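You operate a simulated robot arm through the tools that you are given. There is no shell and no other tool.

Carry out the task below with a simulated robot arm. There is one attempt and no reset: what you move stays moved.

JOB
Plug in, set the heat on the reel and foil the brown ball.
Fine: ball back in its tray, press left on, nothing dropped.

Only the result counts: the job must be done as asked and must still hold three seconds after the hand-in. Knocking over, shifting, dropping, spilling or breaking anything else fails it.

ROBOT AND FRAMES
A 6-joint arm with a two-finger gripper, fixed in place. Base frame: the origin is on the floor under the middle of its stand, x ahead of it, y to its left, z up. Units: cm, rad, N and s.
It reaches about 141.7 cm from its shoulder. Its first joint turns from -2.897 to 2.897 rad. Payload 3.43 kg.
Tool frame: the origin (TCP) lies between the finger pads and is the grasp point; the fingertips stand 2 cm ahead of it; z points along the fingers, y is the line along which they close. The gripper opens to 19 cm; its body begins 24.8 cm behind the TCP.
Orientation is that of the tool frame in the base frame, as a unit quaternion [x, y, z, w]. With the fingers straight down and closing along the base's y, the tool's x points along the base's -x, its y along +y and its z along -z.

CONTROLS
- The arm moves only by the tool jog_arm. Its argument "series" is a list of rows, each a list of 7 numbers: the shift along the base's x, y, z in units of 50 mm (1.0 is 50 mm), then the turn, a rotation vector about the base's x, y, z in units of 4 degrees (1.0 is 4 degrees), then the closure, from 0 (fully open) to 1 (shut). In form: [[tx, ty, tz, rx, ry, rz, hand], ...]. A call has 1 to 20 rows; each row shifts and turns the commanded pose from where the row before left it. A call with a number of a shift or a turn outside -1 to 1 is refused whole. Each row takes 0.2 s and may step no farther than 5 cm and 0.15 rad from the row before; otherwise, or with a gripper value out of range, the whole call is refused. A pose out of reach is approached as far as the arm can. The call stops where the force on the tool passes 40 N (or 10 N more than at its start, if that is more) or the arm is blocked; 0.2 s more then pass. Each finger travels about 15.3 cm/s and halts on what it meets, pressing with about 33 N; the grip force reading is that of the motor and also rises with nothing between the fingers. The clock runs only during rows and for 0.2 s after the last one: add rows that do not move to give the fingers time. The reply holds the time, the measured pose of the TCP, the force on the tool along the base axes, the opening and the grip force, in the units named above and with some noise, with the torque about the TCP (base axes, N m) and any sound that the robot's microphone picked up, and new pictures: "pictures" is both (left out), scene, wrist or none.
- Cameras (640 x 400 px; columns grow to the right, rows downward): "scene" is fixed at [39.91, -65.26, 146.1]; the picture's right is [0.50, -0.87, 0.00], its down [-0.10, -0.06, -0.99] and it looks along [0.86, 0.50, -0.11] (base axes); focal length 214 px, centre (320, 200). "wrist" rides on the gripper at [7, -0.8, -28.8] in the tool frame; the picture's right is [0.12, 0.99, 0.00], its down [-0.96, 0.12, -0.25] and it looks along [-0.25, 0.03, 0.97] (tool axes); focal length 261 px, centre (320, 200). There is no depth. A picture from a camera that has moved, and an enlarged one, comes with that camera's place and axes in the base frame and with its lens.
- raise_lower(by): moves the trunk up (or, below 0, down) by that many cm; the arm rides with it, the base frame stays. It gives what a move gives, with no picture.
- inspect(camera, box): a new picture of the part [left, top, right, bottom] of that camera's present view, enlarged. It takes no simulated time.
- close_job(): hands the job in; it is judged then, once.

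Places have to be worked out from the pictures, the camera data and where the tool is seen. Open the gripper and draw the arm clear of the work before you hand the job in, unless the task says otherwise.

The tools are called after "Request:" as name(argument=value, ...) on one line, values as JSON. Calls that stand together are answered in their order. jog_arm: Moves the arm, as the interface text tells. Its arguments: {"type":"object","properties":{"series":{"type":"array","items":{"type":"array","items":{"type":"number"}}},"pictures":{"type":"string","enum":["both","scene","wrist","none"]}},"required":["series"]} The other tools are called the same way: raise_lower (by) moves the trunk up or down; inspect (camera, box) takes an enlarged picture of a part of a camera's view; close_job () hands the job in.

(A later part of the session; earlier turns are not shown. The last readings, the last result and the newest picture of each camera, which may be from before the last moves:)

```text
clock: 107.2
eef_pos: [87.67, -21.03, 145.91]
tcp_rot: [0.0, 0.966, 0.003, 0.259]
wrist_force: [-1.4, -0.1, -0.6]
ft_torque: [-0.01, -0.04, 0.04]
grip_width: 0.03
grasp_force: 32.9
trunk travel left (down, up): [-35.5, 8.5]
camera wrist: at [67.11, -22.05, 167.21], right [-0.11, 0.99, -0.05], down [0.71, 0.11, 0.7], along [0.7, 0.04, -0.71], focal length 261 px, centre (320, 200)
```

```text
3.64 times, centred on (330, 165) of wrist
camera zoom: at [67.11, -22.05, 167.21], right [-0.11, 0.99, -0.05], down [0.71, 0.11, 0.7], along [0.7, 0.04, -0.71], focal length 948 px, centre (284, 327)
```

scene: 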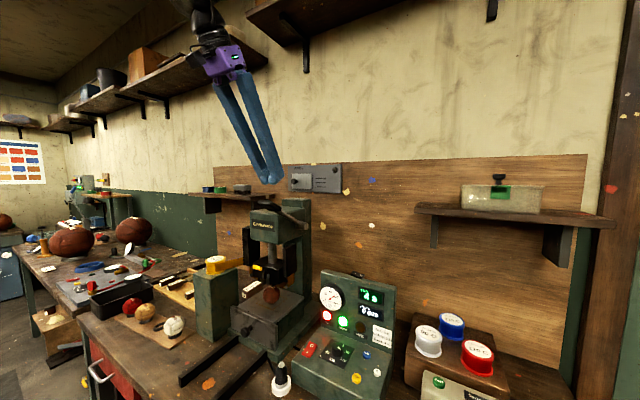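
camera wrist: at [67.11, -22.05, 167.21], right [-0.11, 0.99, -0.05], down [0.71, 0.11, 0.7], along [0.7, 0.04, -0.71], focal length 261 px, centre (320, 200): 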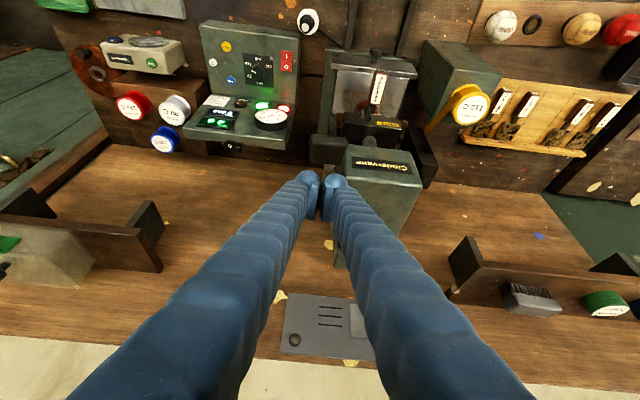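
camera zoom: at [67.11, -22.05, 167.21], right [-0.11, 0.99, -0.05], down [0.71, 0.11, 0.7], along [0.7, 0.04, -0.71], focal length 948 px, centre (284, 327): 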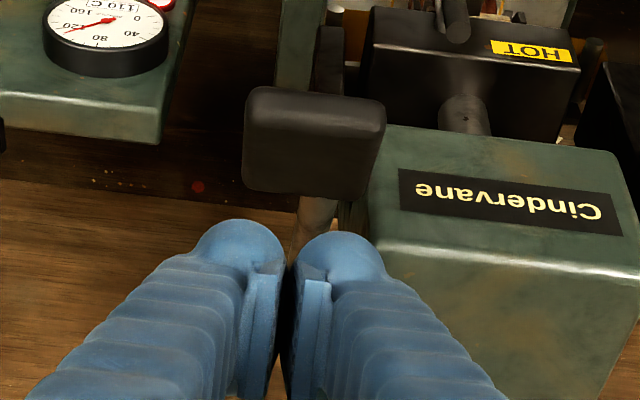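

Fingertips are right above the paddle. I'll shift +0.4 cm in y to centre on it and lower to contact.

Request:
jog_arm(series=[[0, 0.08, -0.3, 0, 0, 0, 1], [0, 0, -0.3, 0, 0, 0, 1], [0, 0, -0.15, 0, 0, 0, 1], [0, 0, -0.08, 0, 0, 0, 1], [0, 0, -0.08, 0, 0, 0, 1], [0, 0, 0, 0, 0, 0, 1]])

Request:
inspect(camera="scene", box=[220, 150, 330, 260])

Request:
inspect(camera="wrist", box=[260, 110, 400, 220])

```text
clock: 108.6
eef_pos: [87.64, -20.58, 141.2]
tcp_rot: [-0.001, 0.966, 0.003, 0.259]
wrist_force: [0.4, -0.3, -0.2]
ft_torque: [0.0, -0.02, 0.01]
grip_width: 0.0
grasp_force: 32.8
trunk travel left (down, up): [-35.5, 8.5]
camera wrist: at [67.2, -21.61, 162.59], right [-0.11, 0.99, -0.05], down [0.71, 0.11, 0.7], along [0.7, 0.03, -0.72], focal length 261 px, centre (320, 200)
```

scene: 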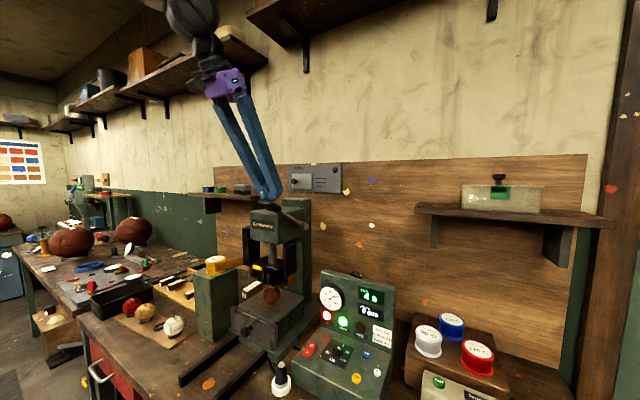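
wrist: 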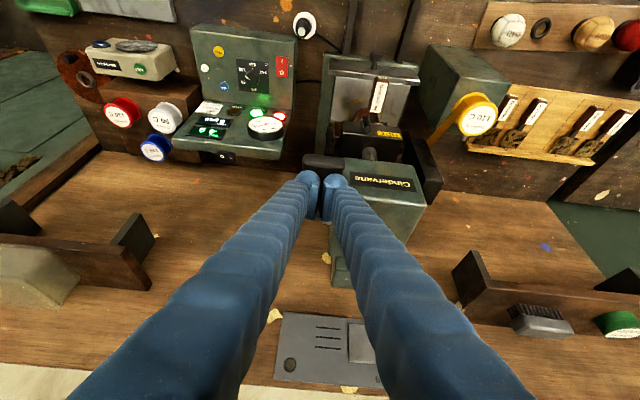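

```text
3.64 times, centred on (275, 205) of scene
camera zoom: at [39.91, -65.26, 146.1], right [0.5, -0.87, 0.0], down [-0.1, -0.06, -0.99], along [0.86, 0.5, -0.11], focal length 780 px, centre (484, 182)
```

zoom: 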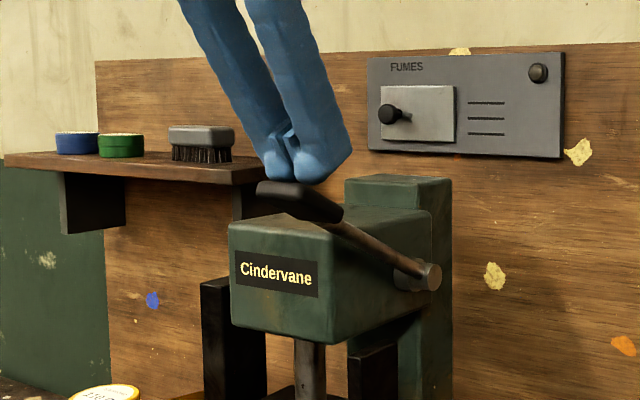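

```text
3.64 times, centred on (330, 165) of wrist
camera zoom: at [67.2, -21.61, 162.59], right [-0.11, 0.99, -0.05], down [0.71, 0.11, 0.7], along [0.7, 0.03, -0.72], focal length 948 px, centre (284, 327)
```

zoom: 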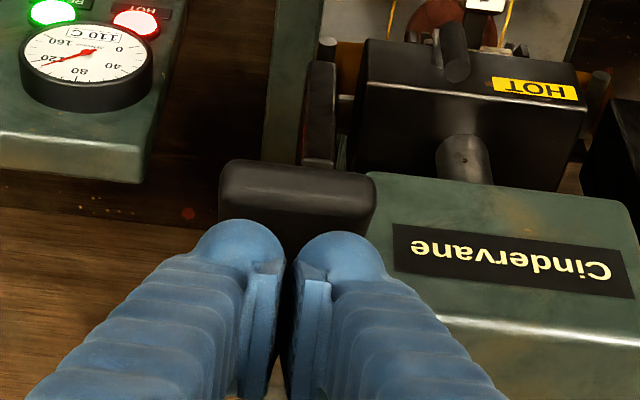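

Just above contact, no force yet. I'll start swinging: 4 arc steps of 4° and then check force and ram motion.

Request:
jog_arm(series=[[-0.168, 0, -0.274, 0, 0, 0, 1], [-0.152, 0, -0.278, 0, 0, 0, 1], [-0.132, 0, -0.288, 0, 0, 0, 1], [-0.112, 0, -0.296, 0, 0, 0, 1]])

Request:
inspect(camera="scene", box=[220, 170, 330, 310])

Request:
inspect(camera="wrist", box=[260, 110, 400, 220])

```text
clock: 109.6
eef_pos: [84.92, -20.48, 135.55]
tcp_rot: [0.0, 0.966, 0.003, 0.259]
wrist_force: [1.2, 0.5, 2.6]
ft_torque: [-0.03, 0.0, 0.01]
grip_width: 0.0
grasp_force: 34.2
trunk travel left (down, up): [-35.5, 8.5]
camera wrist: at [64.36, -21.51, 156.92], right [-0.11, 0.99, -0.05], down [0.71, 0.11, 0.7], along [0.7, 0.03, -0.72], focal length 261 px, centre (320, 200)
```

scene: 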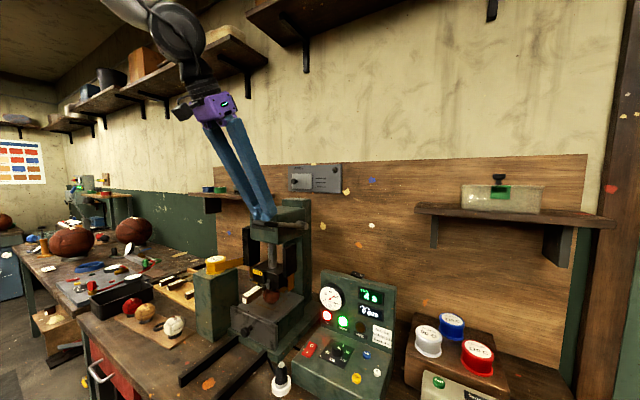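
wrist: 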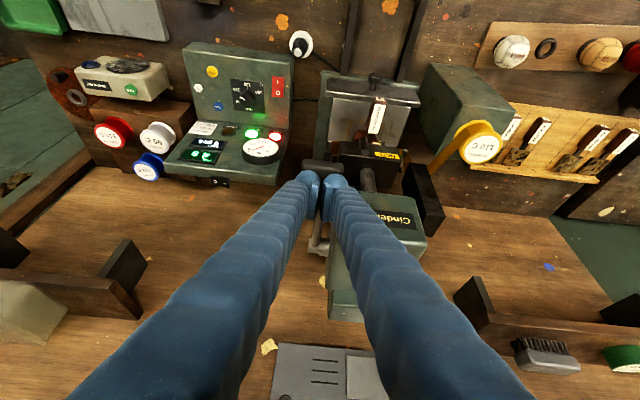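

```text
2.86 times, centred on (275, 240) of scene
camera zoom: at [39.91, -65.26, 146.1], right [0.5, -0.87, 0.0], down [-0.1, -0.06, -0.99], along [0.86, 0.5, -0.11], focal length 613 px, centre (449, 86)
```

zoom: 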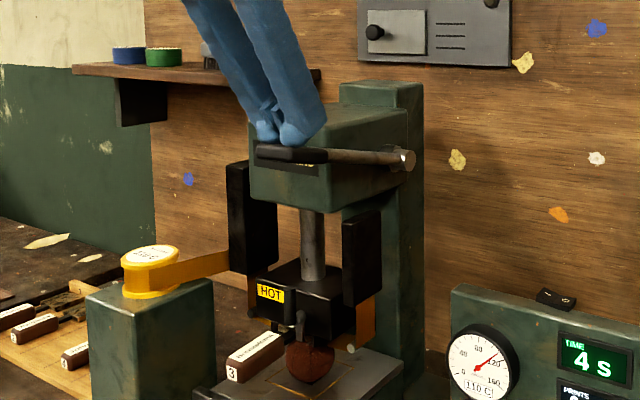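

```text
3.64 times, centred on (330, 165) of wrist
camera zoom: at [64.36, -21.51, 156.92], right [-0.11, 0.99, -0.05], down [0.71, 0.11, 0.7], along [0.7, 0.03, -0.72], focal length 948 px, centre (284, 327)
```

zoom: 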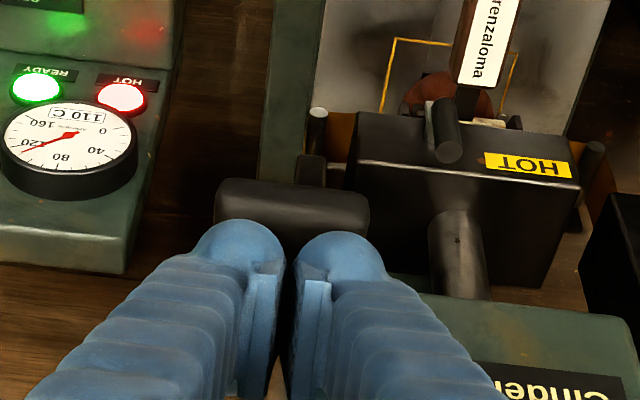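

The ram is coming down with only ~3 N. I'll continue two more arc steps and watch for die contact.

Request:
jog_arm(series=[[-0.092, 0, -0.304, 0, 0, 0, 1], [-0.07, 0, -0.308, 0, 0, 0, 1]])

Request:
inspect(camera="scene", box=[220, 170, 400, 320])

```text
clock: 110.2
eef_pos: [84.08, -20.46, 132.55]
tcp_rot: [-0.001, 0.966, 0.003, 0.259]
wrist_force: [0.7, 1.5, 0.9]
ft_torque: [-0.05, 0.02, 0.05]
grip_width: 0.01
grasp_force: 34.1
trunk travel left (down, up): [-35.5, 8.5]
camera wrist: at [63.62, -21.45, 153.91], right [-0.11, 0.99, -0.05], down [0.71, 0.11, 0.7], along [0.7, 0.04, -0.72], focal length 261 px, centre (320, 200)
```

scene: 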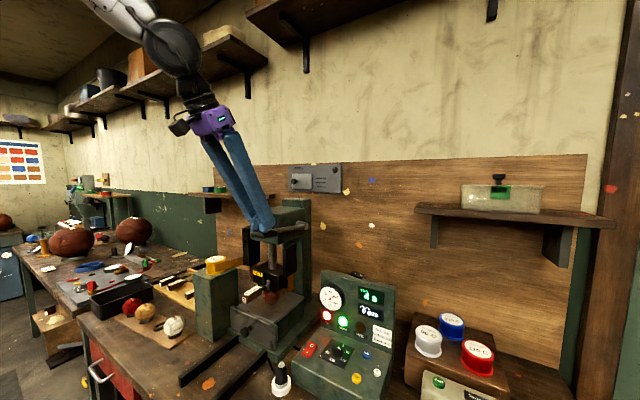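
wrist: 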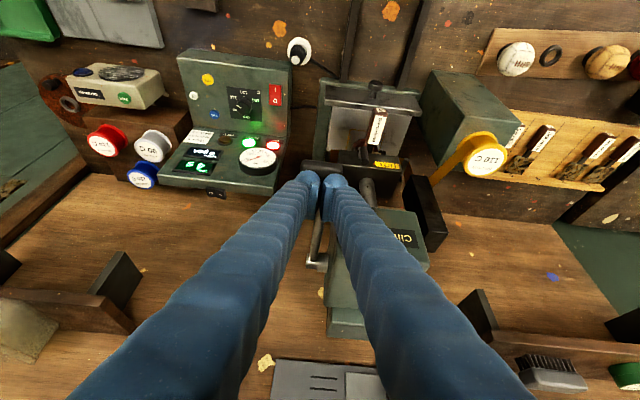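

```text
2.67 times, centred on (310, 245) of scene
camera zoom: at [39.91, -65.26, 146.1], right [0.5, -0.87, 0.0], down [-0.1, -0.06, -0.99], along [0.86, 0.5, -0.11], focal length 572 px, centre (347, 80)
```

zoom: 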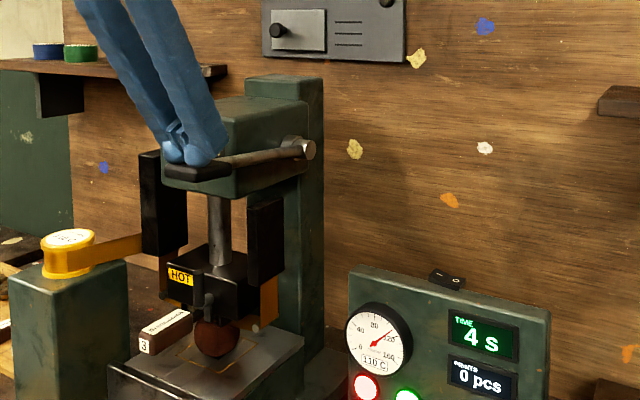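

Request:
inspect(camera="wrist", box=[170, 120, 300, 200])

Request:
inspect(camera="scene", box=[240, 250, 310, 320])

```text
4.92 times, centred on (235, 160) of wrist
camera zoom: at [63.62, -21.45, 153.91], right [-0.11, 0.99, -0.05], down [0.71, 0.11, 0.7], along [0.7, 0.04, -0.72], focal length 1283 px, centre (738, 397)
```

zoom: 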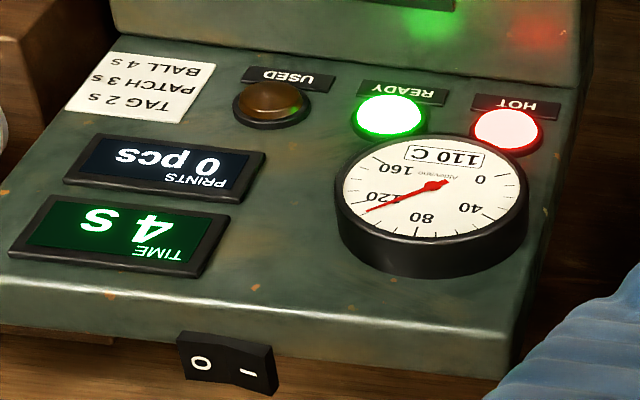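

```text
5.71 times, centred on (275, 285) of scene
camera zoom: at [39.91, -65.26, 146.1], right [0.5, -0.87, 0.0], down [-0.1, -0.06, -0.99], along [0.86, 0.5, -0.11], focal length 1226 px, centre (577, -286)
```

zoom: 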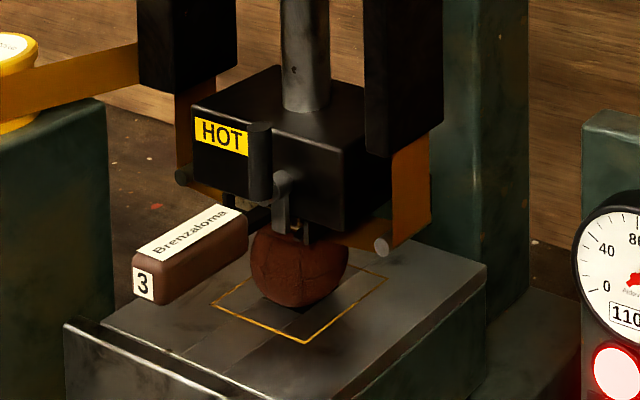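

The die is about to meet the ball's top. I'll press further in 2° half-steps and watch the force.

Request:
jog_arm(series=[[-0.025, 0, -0.157, 0, 0, 0, 1], [-0.025, 0, -0.157, 0, 0, 0, 1]])

Request:
inspect(camera="scene", box=[220, 200, 400, 350])

```text
clock: 110.8
eef_pos: [83.7, -20.5, 130.8]
tcp_rot: [-0.001, 0.966, 0.003, 0.259]
wrist_force: [0.2, 0.2, 2.4]
ft_torque: [-0.01, -0.03, 0.01]
grip_width: 0.02
grasp_force: 34.6
trunk travel left (down, up): [-35.5, 8.5]
camera wrist: at [63.32, -21.54, 152.28], right [-0.11, 0.99, -0.05], down [0.71, 0.11, 0.7], along [0.7, 0.03, -0.72], focal length 261 px, centre (320, 200)
```

scene: 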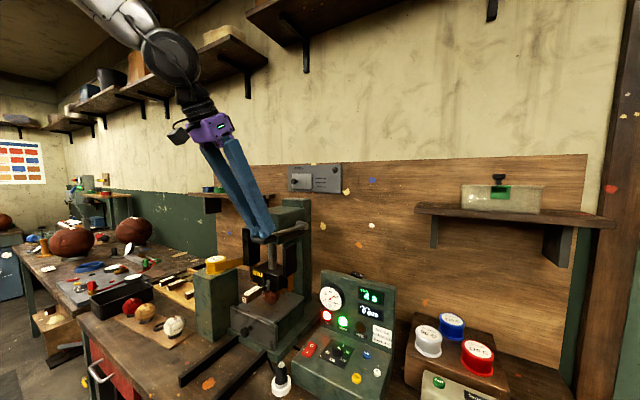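
wrist: 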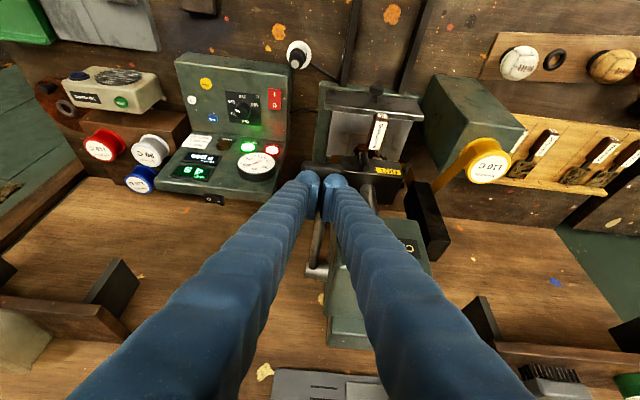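

```text
2.67 times, centred on (310, 275) of scene
camera zoom: at [39.91, -65.26, 146.1], right [0.5, -0.87, 0.0], down [-0.1, -0.06, -0.99], along [0.86, 0.5, -0.11], focal length 572 px, centre (347, 0)
```

zoom: 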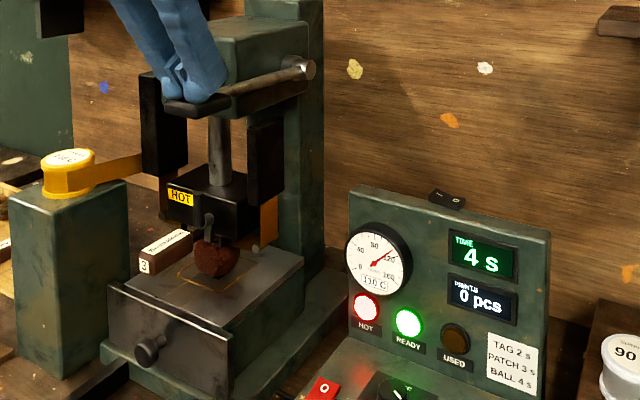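

Still light. Two more half-steps.

Request:
jog_arm(series=[[-0.013, 0, -0.158, 0, 0, 0, 1], [-0.013, 0, -0.158, 0, 0, 0, 1]], pictures="scene")

Request:
inspect(camera="scene", box=[220, 200, 400, 350])

Request:
inspect(camera="scene", box=[240, 250, 310, 320])

```text
clock: 111.4
eef_pos: [83.57, -20.55, 129.21]
tcp_rot: [-0.001, 0.966, 0.003, 0.259]
wrist_force: [1.3, -0.2, 2.6]
ft_torque: [-0.04, -0.02, -0.03]
grip_width: 0.0
grasp_force: 34.0
trunk travel left (down, up): [-35.5, 8.5]
```

scene: 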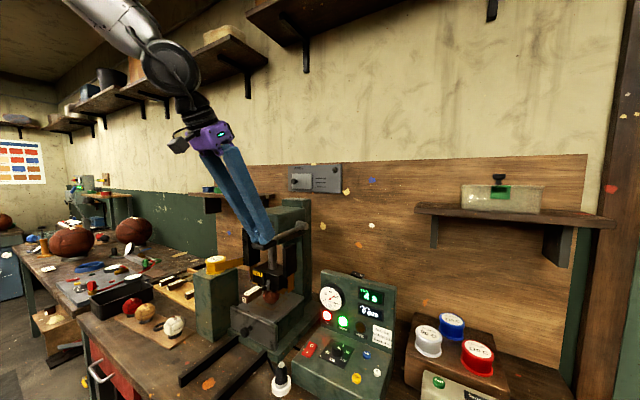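

```text
2.67 times, centred on (310, 275) of scene
camera zoom: at [39.91, -65.26, 146.1], right [0.5, -0.87, 0.0], down [-0.1, -0.06, -0.99], along [0.86, 0.5, -0.11], focal length 572 px, centre (347, 0)
```

zoom: 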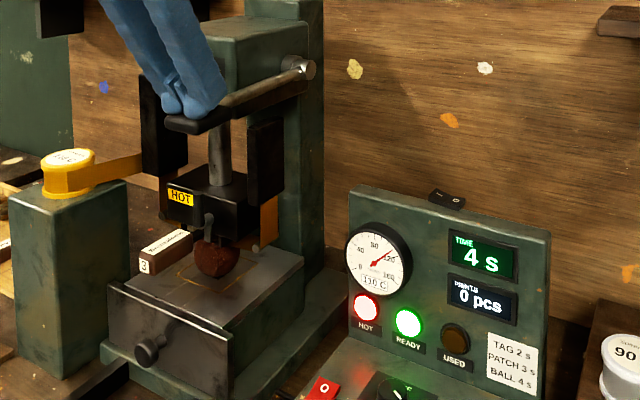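

```text
5.71 times, centred on (275, 285) of scene
camera zoom: at [39.91, -65.26, 146.1], right [0.5, -0.87, 0.0], down [-0.1, -0.06, -0.99], along [0.86, 0.5, -0.11], focal length 1226 px, centre (577, -286)
```

zoom: 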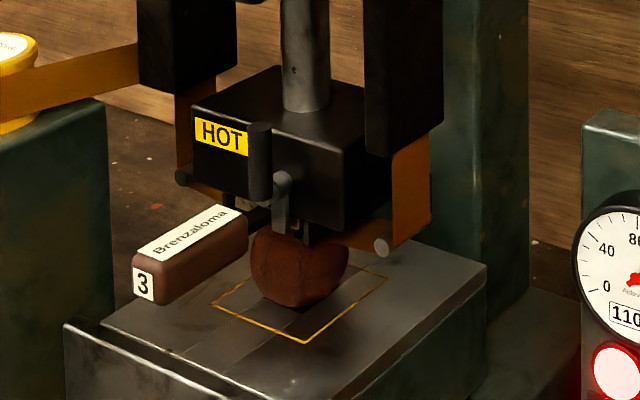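

The die is on the ball and the ram no longer descends while the lever still moves (spring take-up). I'll keep going along the arc to bring the lever fully down.

Request:
jog_arm(series=[[-0.002, 0, -0.158, 0, 0, 0, 1], [-0.002, 0, -0.158, 0, 0, 0, 1], [0.009, 0, -0.158, 0, 0, 0, 1], [0.009, 0, -0.158, 0, 0, 0, 1]], pictures="scene")

Request:
inspect(camera="scene", box=[220, 200, 400, 350])

Request:
inspect(camera="scene", box=[240, 250, 310, 320])

```text
clock: 112.4
eef_pos: [83.65, -20.7, 126.0]
tcp_rot: [-0.002, 0.966, 0.002, 0.259]
wrist_force: [0.2, -0.4, 3.0]
ft_torque: [-0.02, 0.03, 0.02]
grip_width: 0.0
grasp_force: 34.4
trunk travel left (down, up): [-35.5, 8.5]
```

scene: 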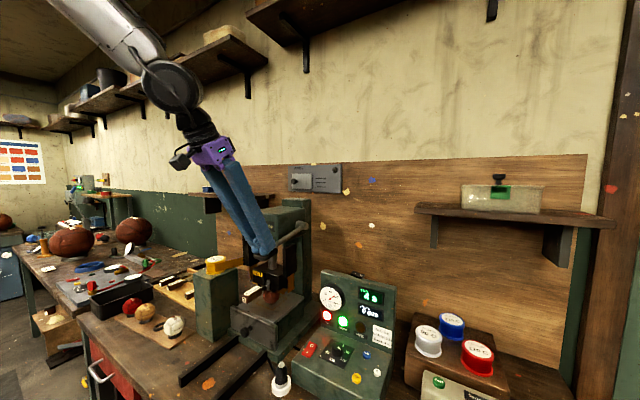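

```text
2.67 times, centred on (310, 275) of scene
camera zoom: at [39.91, -65.26, 146.1], right [0.5, -0.87, 0.0], down [-0.1, -0.06, -0.99], along [0.86, 0.5, -0.11], focal length 572 px, centre (347, 0)
```

zoom: 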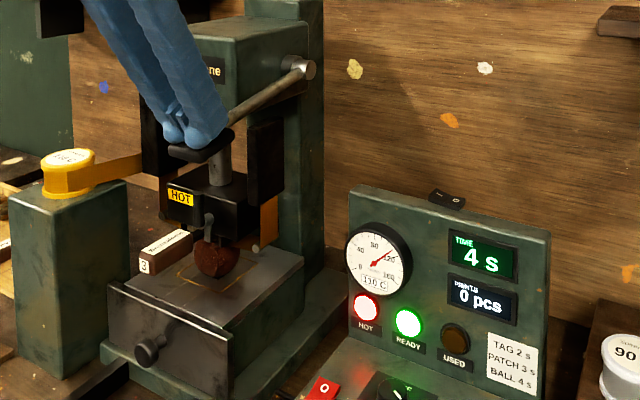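

```text
5.71 times, centred on (275, 285) of scene
camera zoom: at [39.91, -65.26, 146.1], right [0.5, -0.87, 0.0], down [-0.1, -0.06, -0.99], along [0.86, 0.5, -0.11], focal length 1226 px, centre (577, -286)
```

zoom: 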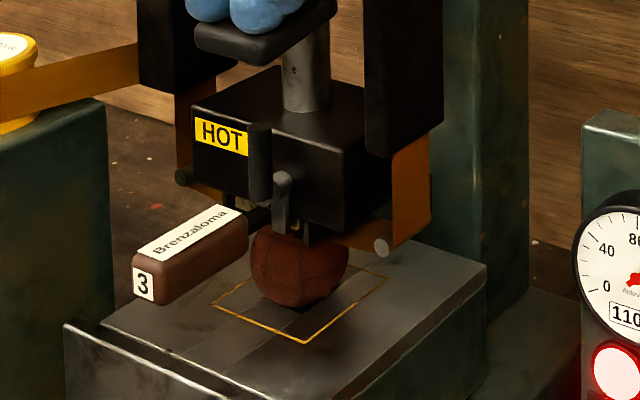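

Request:
jog_arm(series=[[0.02, 0, -0.158, 0, 0, 0, 1], [0.02, 0, -0.158, 0, 0, 0, 1], [0.03, 0, -0.155, 0, 0, 0, 1], [0.03, 0, -0.155, 0, 0, 0, 1]], pictures="scene")

Request:
inspect(camera="scene", box=[220, 200, 400, 350])

Request:
inspect(camera="scene", box=[240, 230, 310, 310])

```text
clock: 113.4
eef_pos: [84.22, -20.56, 122.8]
tcp_rot: [-0.001, 0.966, 0.003, 0.259]
wrist_force: [-0.4, -0.8, -0.7]
ft_torque: [0.0, -0.01, 0.03]
grip_width: 0.0
grasp_force: 34.5
trunk travel left (down, up): [-35.5, 8.5]
```

scene: 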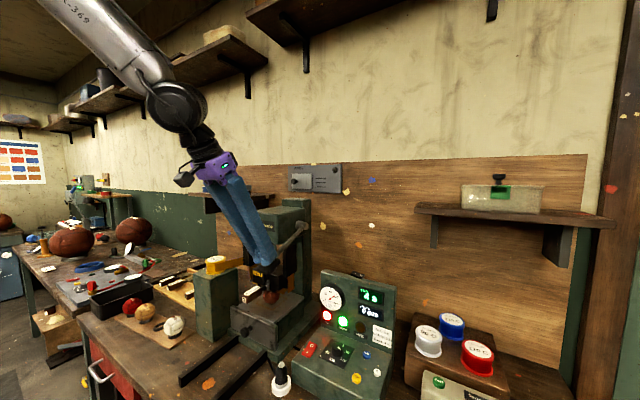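

```text
2.67 times, centred on (310, 275) of scene
camera zoom: at [39.91, -65.26, 146.1], right [0.5, -0.87, 0.0], down [-0.1, -0.06, -0.99], along [0.86, 0.5, -0.11], focal length 572 px, centre (347, 0)
```

zoom: 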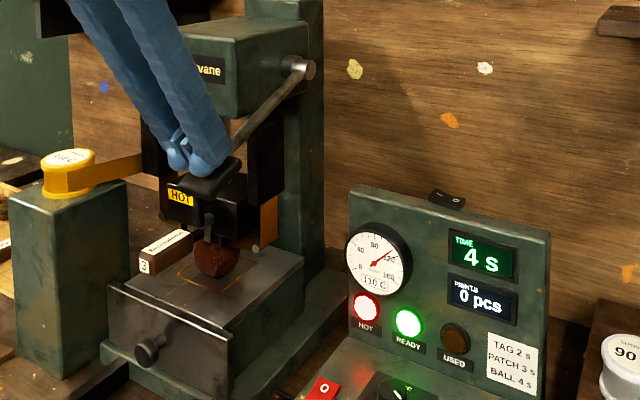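

```text
5.00 times, centred on (275, 270) of scene
camera zoom: at [39.91, -65.26, 146.1], right [0.5, -0.87, 0.0], down [-0.1, -0.06, -0.99], along [0.86, 0.5, -0.11], focal length 1072 px, centre (545, -150)
```

zoom: 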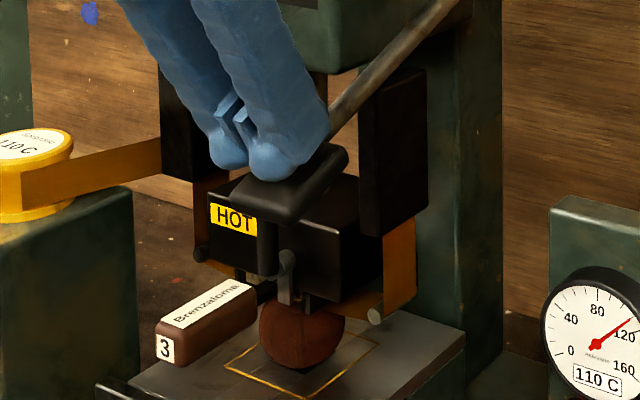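

Request:
jog_arm(series=[[0.042, 0, -0.153, 0, 0, 0, 1], [0.042, 0, -0.153, 0, 0, 0, 1], [0.052, 0, -0.15, 0, 0, 0, 1]], pictures="scene")

Request:
inspect(camera="scene", box=[220, 200, 400, 350])

Request:
inspect(camera="scene", box=[240, 230, 310, 310])

```text
clock: 114.4
eef_pos: [84.66, -20.52, 121.44]
tcp_rot: [-0.001, 0.965, 0.002, 0.264]
wrist_force: [-18.5, 1.2, 21.2]
ft_torque: [-0.04, 0.48, -0.04]
grip_width: 0.62
grasp_force: 34.6
trunk travel left (down, up): [-35.5, 8.5]
stopped in row 3: the force on the tool passed its limit at 43 N (the readings are from after the stop); the commanded pose is now the measured one
```

scene: 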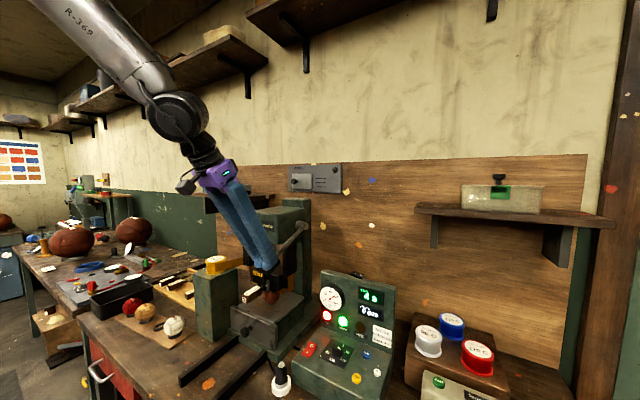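

```text
2.67 times, centred on (310, 275) of scene
camera zoom: at [39.91, -65.26, 146.1], right [0.5, -0.87, 0.0], down [-0.1, -0.06, -0.99], along [0.86, 0.5, -0.11], focal length 572 px, centre (347, 0)
```

zoom: 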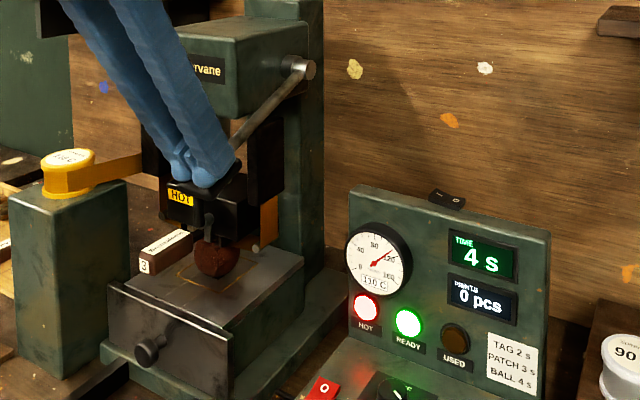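

```text
5.00 times, centred on (275, 270) of scene
camera zoom: at [39.91, -65.26, 146.1], right [0.5, -0.87, 0.0], down [-0.1, -0.06, -0.99], along [0.86, 0.5, -0.11], focal length 1072 px, centre (545, -150)
```

zoom: 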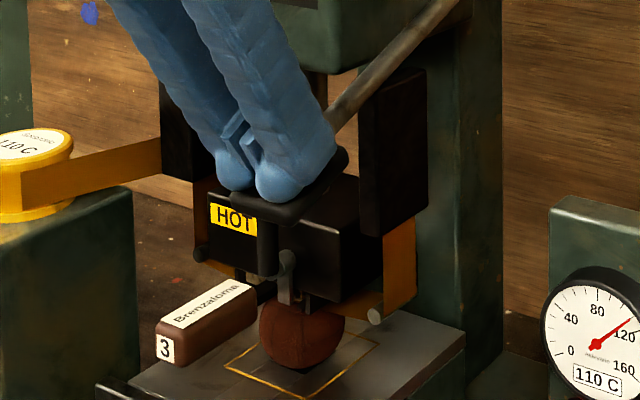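

The lever hit its bottom stop with real pressure (43 N). Now I'll hold it there for about 4 seconds.

Request:
jog_arm(series=[[0, 0, 0, 0, 0, 0, 1], [0, 0, 0, 0, 0, 0, 1], [0, 0, 0, 0, 0, 0, 1], [0, 0, 0, 0, 0, 0, 1], [0, 0, 0, 0, 0, 0, 1], [0, 0, 0, 0, 0, 0, 1], [0, 0, 0, 0, 0, 0, 1], [0, 0, 0, 0, 0, 0, 1], [0, 0, 0, 0, 0, 0, 1], [0, 0, 0, 0, 0, 0, 1], [0, 0, 0, 0, 0, 0, 1], [0, 0, 0, 0, 0, 0, 1], [0, 0, 0, 0, 0, 0, 1], [0, 0, 0, 0, 0, 0, 1], [0, 0, 0, 0, 0, 0, 1]], pictures="scene")

Request:
inspect(camera="scene", box=[220, 200, 400, 350])

```text
clock: 117.6
eef_pos: [84.64, -20.54, 121.51]
tcp_rot: [-0.001, 0.965, 0.002, 0.263]
wrist_force: [-16.1, 3.0, 33.6]
ft_torque: [0.05, 0.45, 0.0]
grip_width: 0.6
grasp_force: 34.2
trunk travel left (down, up): [-35.5, 8.5]
```

scene: 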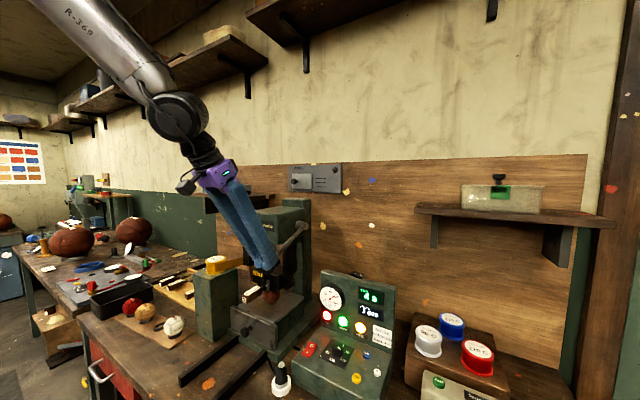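

```text
2.67 times, centred on (310, 275) of scene
camera zoom: at [39.91, -65.26, 146.1], right [0.5, -0.87, 0.0], down [-0.1, -0.06, -0.99], along [0.86, 0.5, -0.11], focal length 572 px, centre (347, 0)
```

zoom: 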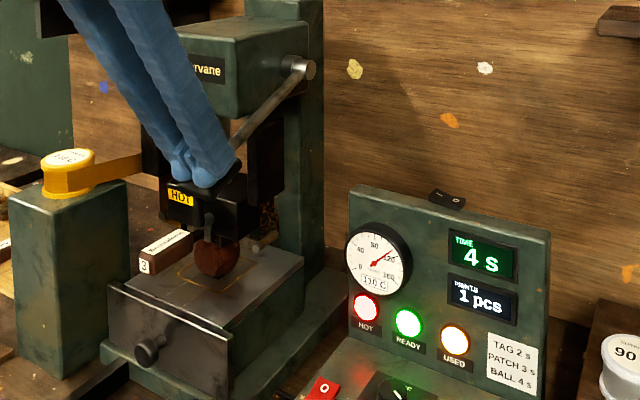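

PRINTS now reads 1 pcs and USED lit — the foil print is done. I'll raise the fingers along the reverse arc and see whether the lever springs back.

Request:
jog_arm(series=[[-0.1, 0, 0.3, 0, 0, 0, 1], [-0.08, 0, 0.306, 0, 0, 0, 1], [-0.06, 0, 0.31, 0, 0, 0, 1], [-0.04, 0, 0.316, 0, 0, 0, 1], [-0.018, 0, 0.316, 0, 0, 0, 1], [0, 0, 0.316, 0, 0, 0, 1]], pictures="scene")

Request:
inspect(camera="scene", box=[220, 180, 400, 350])

```text
clock: 119.0
eef_pos: [83.43, -20.6, 130.6]
tcp_rot: [-0.001, 0.965, 0.002, 0.263]
wrist_force: [-1.1, 0.9, 2.3]
ft_torque: [-0.02, 0.04, -0.04]
grip_width: 0.01
grasp_force: 34.7
trunk travel left (down, up): [-35.5, 8.5]
```

scene: 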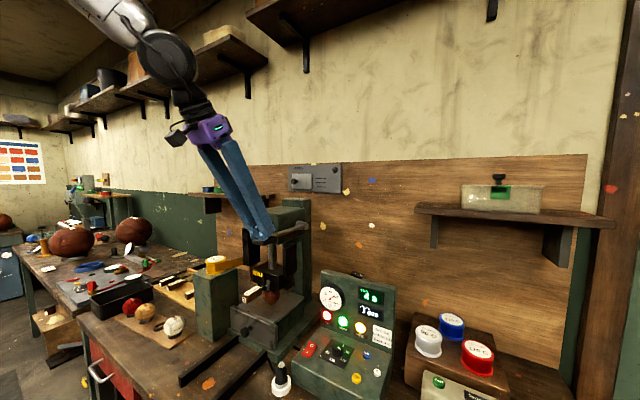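

```text
2.35 times, centred on (310, 265) of scene
camera zoom: at [39.91, -65.26, 146.1], right [0.5, -0.87, 0.0], down [-0.1, -0.06, -0.99], along [0.86, 0.5, -0.11], focal length 505 px, centre (344, 47)
```

zoom: 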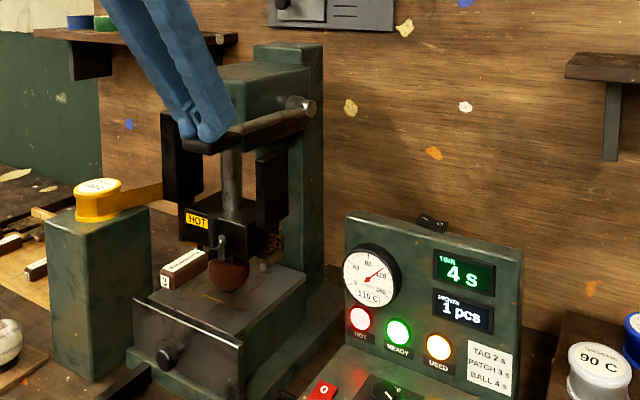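

The lever springs back following the fingers. Continuing up along the arc until it's fully raised, then clearing it.

Request:
jog_arm(series=[[0.03, 0, 0.316, 0, 0, 0, 1], [0.05, 0, 0.314, 0, 0, 0, 1], [0.07, 0, 0.308, 0, 0, 0, 1], [0.092, 0, 0.304, 0, 0, 0, 1], [0.112, 0, 0.296, 0, 0, 0, 1], [0.132, 0, 0.288, 0, 0, 0, 1], [0.152, 0, 0.278, 0, 0, 0, 1], [0.15, 0, 0.4, 0, 0, 0, 1], [0, 0, 0.6, 0, 0, 0, 1], [0, 0, 0, 0, 0, 0, 1]], pictures="scene")

Request:
inspect(camera="scene", box=[220, 180, 400, 350])

Request:
inspect(camera="scene", box=[240, 240, 310, 320])

```text
clock: 121.2
eef_pos: [87.52, -20.6, 146.01]
tcp_rot: [-0.001, 0.965, 0.003, 0.261]
wrist_force: [0.3, -0.5, 0.3]
ft_torque: [0.0, -0.01, -0.03]
grip_width: 0.0
grasp_force: 34.3
trunk travel left (down, up): [-35.5, 8.5]
```

scene: 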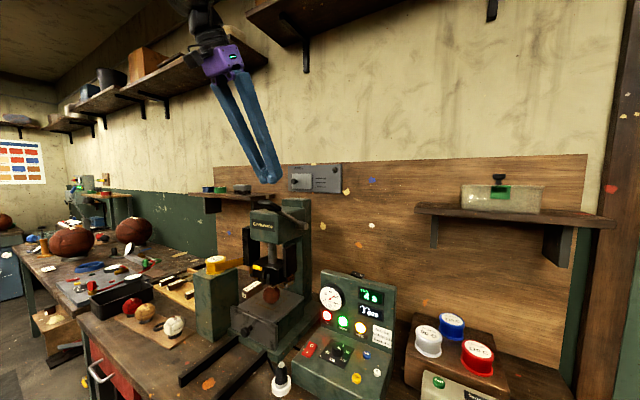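

```text
2.35 times, centred on (310, 265) of scene
camera zoom: at [39.91, -65.26, 146.1], right [0.5, -0.87, 0.0], down [-0.1, -0.06, -0.99], along [0.86, 0.5, -0.11], focal length 505 px, centre (344, 47)
```

zoom: 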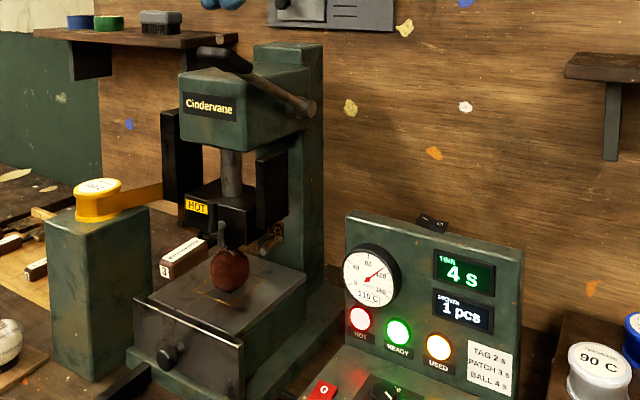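

```text
5.00 times, centred on (275, 280) of scene
camera zoom: at [39.91, -65.26, 146.1], right [0.5, -0.87, 0.0], down [-0.1, -0.06, -0.99], along [0.86, 0.5, -0.11], focal length 1072 px, centre (545, -200)
```

zoom: 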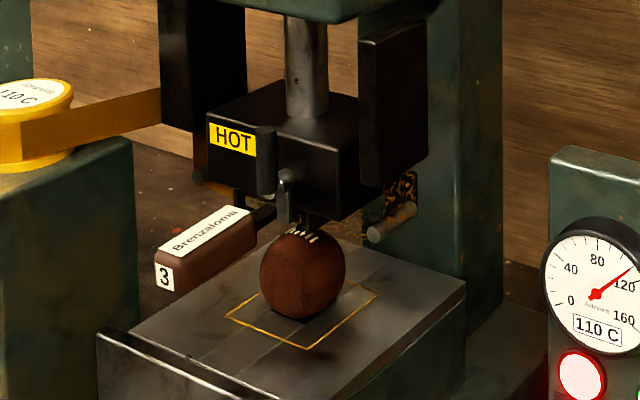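

The press is released and the ball is still in place; the lever and ram are back up. I'll retreat from the lever, then lower the trunk again for the slide knob.

Request:
jog_arm(series=[[-0.77, 0, 0, 0, 0, 0, 1], [-0.77, 0, 0, 0, 0, 0, 1], [-0.77, 0, 0, 0, 0, 0, 1], [0, 0.424, -0.72, 0, 0, 0, 1], [0, 0.424, -0.72, 0, 0, 0, 0.9], [0, 0.424, -0.72, 0, 0, 0, 0.8], [0, 0.424, -0.72, 0, 0, 0, 0.7], [0, 0.424, -0.72, 0, 0, 0, 0.7], [0, 0, 0, 0, 0, 0, 0.7]], pictures="scene")

Request:
raise_lower(by=-16)

```text
clock: 123.2
eef_pos: [75.86, -10.03, 128.0]
tcp_rot: [0.0, 0.965, 0.001, 0.262]
wrist_force: [-1.1, 0.0, 0.4]
ft_torque: [-0.01, -0.05, 0.0]
grip_width: 5.72
grasp_force: 0.1
trunk travel left (down, up): [-35.5, 8.5]
```

scene: 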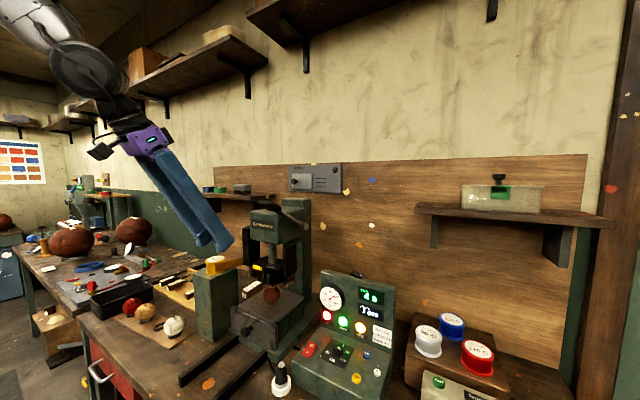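

```text
clock: 125.0
eef_pos: [75.91, -10.12, 112.01]
tcp_rot: [-0.001, 0.965, 0.002, 0.262]
wrist_force: [0.5, 0.0, 0.3]
ft_torque: [0.04, -0.01, 0.0]
grip_width: 5.68
grasp_force: 0.1
trunk travel left (down, up): [-19.5, 24.5]
```

Trunk lowered. Re-approaching the slide knob along the same path I used to leave it.

Request:
jog_arm(series=[[0.26, 0, -0.52, 0, 0, 0, 0.7], [0.26, 0, -0.52, 0, 0, 0, 0.7], [0.3, 0, -0.8, 0, 0, 0, 0.7], [0.4, 0, -0.69, 0, 0, 0, 0.7], [0.4, 0, -0.69, 0, 0, 0, 0.7], [0.19, 0, -0.33, 0, 0, 0, 0.7], [0, 0, 0, 0, 0, 0, 0.7]])

Request:
inspect(camera="wrist", box=[240, 130, 400, 250])

```text
clock: 126.6
eef_pos: [84.97, -10.11, 94.13]
tcp_rot: [0.0, 0.965, 0.002, 0.261]
wrist_force: [-2.9, 0.1, -0.3]
ft_torque: [-0.01, 0.03, -0.13]
grip_width: 5.72
grasp_force: 0.3
trunk travel left (down, up): [-19.5, 24.5]
camera wrist: at [64.4, -10.99, 115.41], right [-0.1, 0.99, -0.06], down [0.71, 0.11, 0.7], along [0.7, 0.03, -0.71], focal length 261 px, centre (320, 200)
```

scene: 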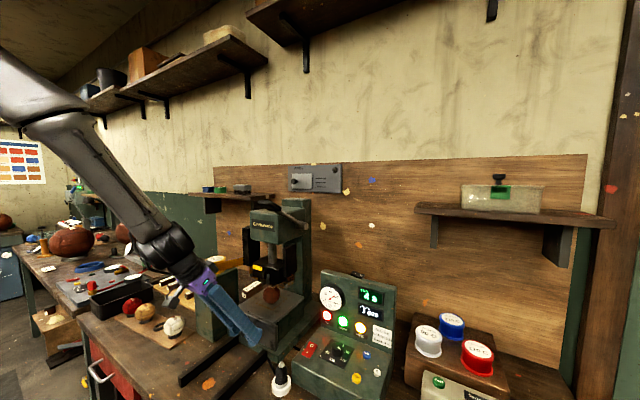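
wrist: 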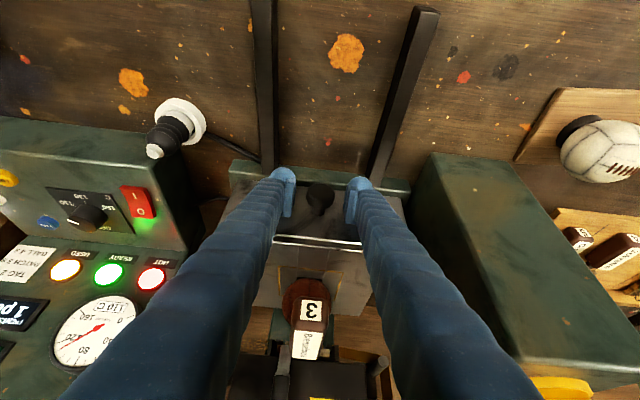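

```text
3.33 times, centred on (320, 190) of wrist
camera zoom: at [64.4, -10.99, 115.41], right [-0.1, 0.99, -0.06], down [0.71, 0.11, 0.7], along [0.7, 0.03, -0.71], focal length 869 px, centre (320, 233)
```

zoom: 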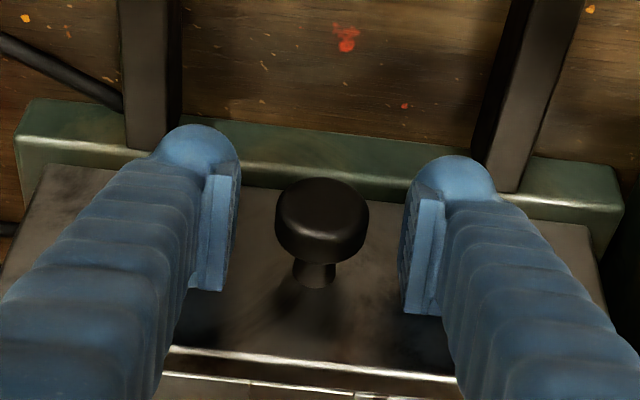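

The knob head is centred again. I'll close and pull the slide out gently toward the robot.

Request:
jog_arm(series=[[0, -0.01, 0, 0, 0, 0, 0.8], [0, 0, 0, 0, 0, 0, 1], [0, 0, 0, 0, 0, 0, 1], [0, 0, 0, 0, 0, 0, 1], [-0.06, 0, 0, 0, 0, 0, 1], [-0.12, 0, 0, 0, 0, 0, 1], [-0.2, 0, 0, 0, 0, 0, 1], [-0.25, 0, 0, 0, 0, 0, 1], [-0.25, 0, 0, 0, 0, 0, 1], [-0.25, 0, 0, 0, 0, 0, 1], [-0.2, 0, 0, 0, 0, 0, 1], [0, 0, 0, 0, 0, 0, 1]])

Request:
inspect(camera="scene", box=[180, 220, 340, 400])

```text
clock: 129.2
eef_pos: [78.55, -10.11, 94.18]
tcp_rot: [-0.001, 0.965, 0.002, 0.261]
wrist_force: [-1.2, 21.4, -7.4]
ft_torque: [0.01, 0.0, 0.01]
grip_width: 3.0
grasp_force: 44.4
trunk travel left (down, up): [-19.5, 24.5]
camera wrist: at [57.87, -10.97, 115.46], right [-0.11, 0.99, -0.06], down [0.71, 0.12, 0.7], along [0.7, 0.03, -0.71], focal length 261 px, centre (320, 200)
```

scene: 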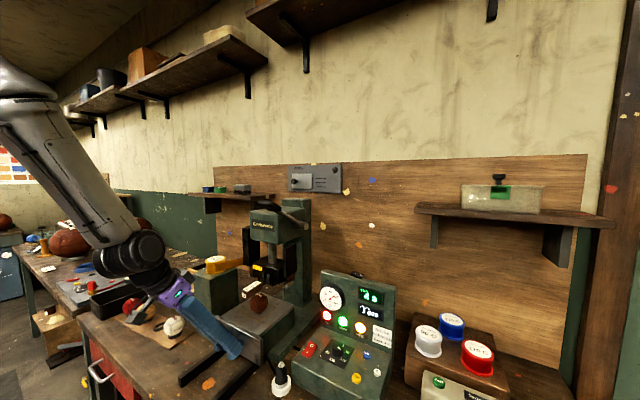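
wrist: 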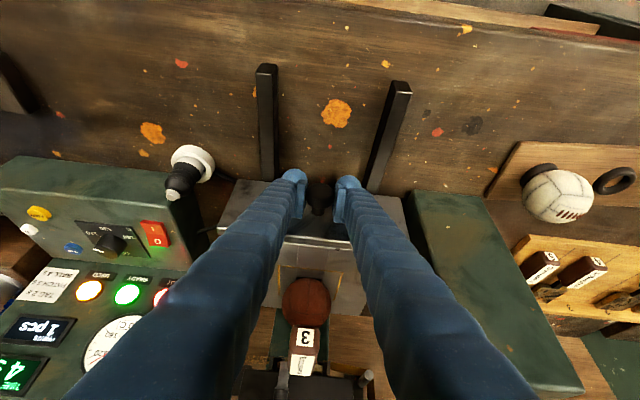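

```text
2.22 times, centred on (260, 310) of scene
camera zoom: at [39.91, -65.26, 146.1], right [0.5, -0.87, 0.0], down [-0.1, -0.06, -0.99], along [0.86, 0.5, -0.11], focal length 477 px, centre (453, -44)
```

zoom: 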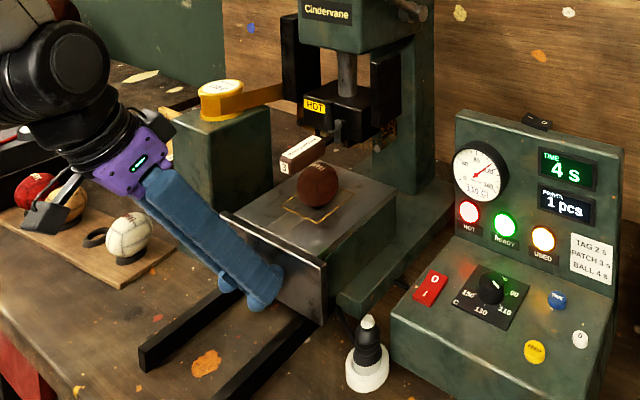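

The slide follows. I'll relieve the side load (+0.1 cm y) and pull the remaining ~13 cm.

Request:
jog_arm(series=[[0, 0.02, 0, 0, 0, 0, 1], [-0.1, 0, 0, 0, 0, 0, 1], [-0.2, 0, 0, 0, 0, 0, 1], [-0.25, 0, 0, 0, 0, 0, 1], [-0.25, 0, 0, 0, 0, 0, 1], [-0.25, 0, 0, 0, 0, 0, 1], [-0.25, 0, 0, 0, 0, 0, 1], [-0.25, 0, 0, 0, 0, 0, 1], [-0.25, 0, 0, 0, 0, 0, 1], [-0.25, 0, 0, 0, 0, 0, 1], [-0.25, 0, 0, 0, 0, 0, 1], [-0.2, 0, 0, 0, 0, 0, 1], [-0.1, 0, 0, 0, 0, 0, 1], [0, 0, 0, 0, 0, 0, 1]])

Request:
inspect(camera="scene", box=[140, 240, 320, 400])

```text
clock: 132.2
eef_pos: [65.27, -10.04, 94.21]
tcp_rot: [-0.002, 0.965, 0.002, 0.261]
wrist_force: [0.2, 2.2, -24.2]
ft_torque: [-0.03, 0.03, -0.02]
grip_width: 3.03
grasp_force: 45.3
trunk travel left (down, up): [-19.5, 24.5]
camera wrist: at [44.81, -10.98, 115.48], right [-0.11, 0.99, -0.06], down [0.71, 0.12, 0.7], along [0.7, 0.03, -0.71], focal length 261 px, centre (320, 200)
```

scene: 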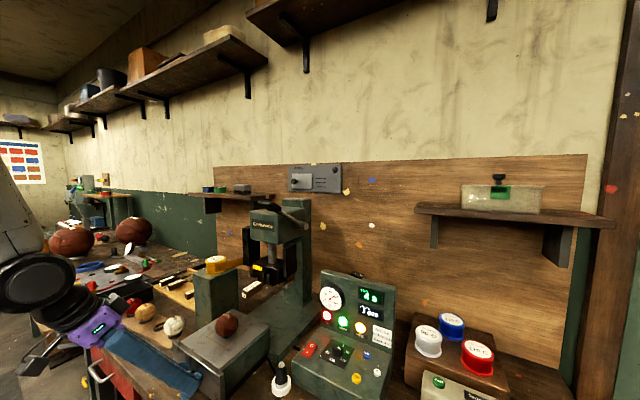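
wrist: 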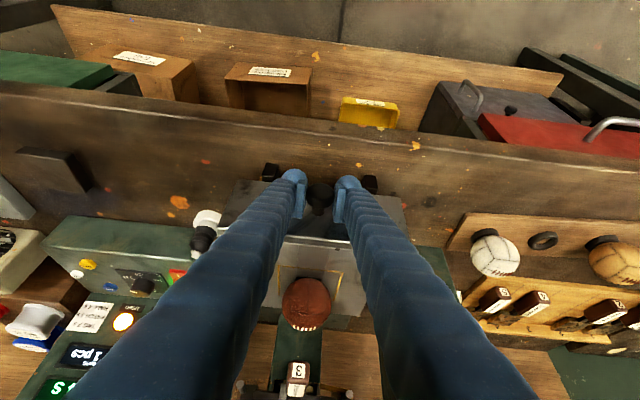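

```text
2.50 times, centred on (230, 320) of scene
camera zoom: at [39.91, -65.26, 146.1], right [0.5, -0.87, 0.0], down [-0.1, -0.06, -0.99], along [0.86, 0.5, -0.11], focal length 536 px, centre (545, -100)
```

zoom: 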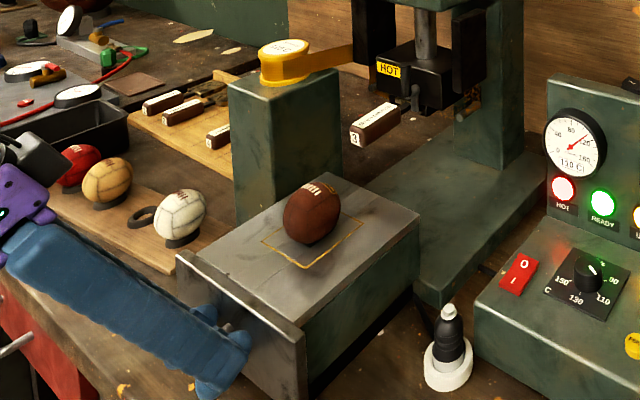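

The slide is fully out, the ball is still in the nest with a gold print visible on top. I'll release the knob, back off, and rise.

Request:
jog_arm(series=[[0, 0, 0, 0, 0, 0, 0.85], [0, 0, 0, 0, 0, 0, 0.7], [0, 0, 0, 0, 0, 0, 0.7], [-0.2, 0, 0.35, 0, 0, 0, 0.7], [-0.4, 0, 0.69, 0, 0, 0, 0.7], [-0.2, 0, 0.6, 0, 0, 0, 0.65], [0, 0, 0.9, 0, 0, 0, 0.6], [0, 0, 0.9, 0, 0, 0, 0.56], [0, 0, 0.9, 0, 0, 0, 0.56], [0, 0, 0, 0, 0, 0, 0.56]])

Request:
inspect(camera="scene", box=[200, 300, 260, 350])

```text
clock: 134.4
eef_pos: [62.53, -8.3, 116.68]
tcp_rot: [0.067, 0.957, 0.043, 0.277]
wrist_force: [-3.3, -1.7, -0.9]
ft_torque: [0.44, -0.61, 0.31]
grip_width: 8.35
grasp_force: 0.1
trunk travel left (down, up): [-19.5, 24.5]
camera wrist: at [41.16, -9.33, 137.14], right [0.0, 1.0, 0.06], down [0.68, -0.04, 0.73], along [0.73, 0.04, -0.68], focal length 261 px, centre (320, 200)
```

scene: 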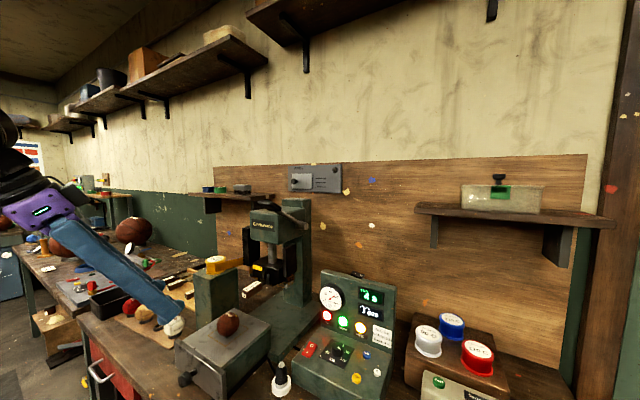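
wrist: 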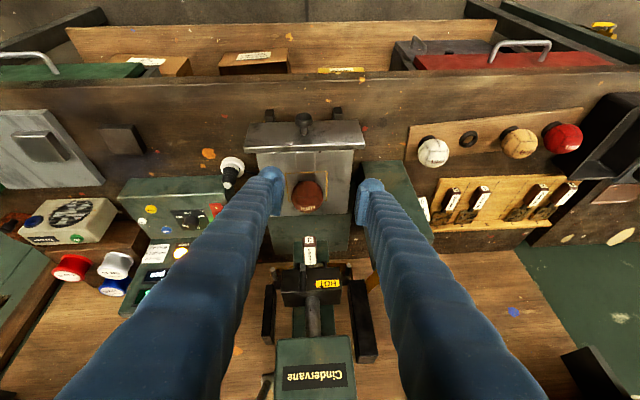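

```text
8.00 times, centred on (230, 325) of scene
camera zoom: at [39.91, -65.26, 146.1], right [0.5, -0.87, 0.0], down [-0.1, -0.06, -0.99], along [0.86, 0.5, -0.11], focal length 1716 px, centre (1040, -800)
```

zoom: 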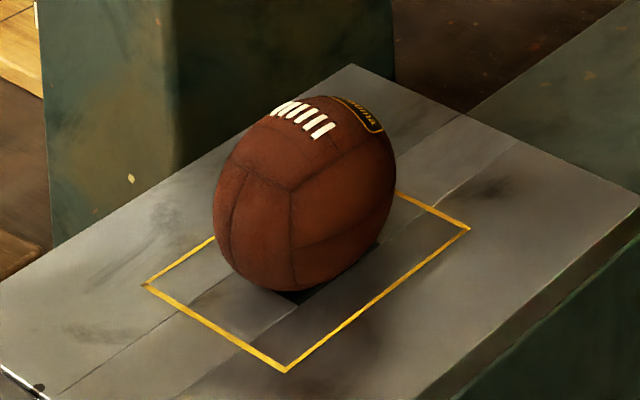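

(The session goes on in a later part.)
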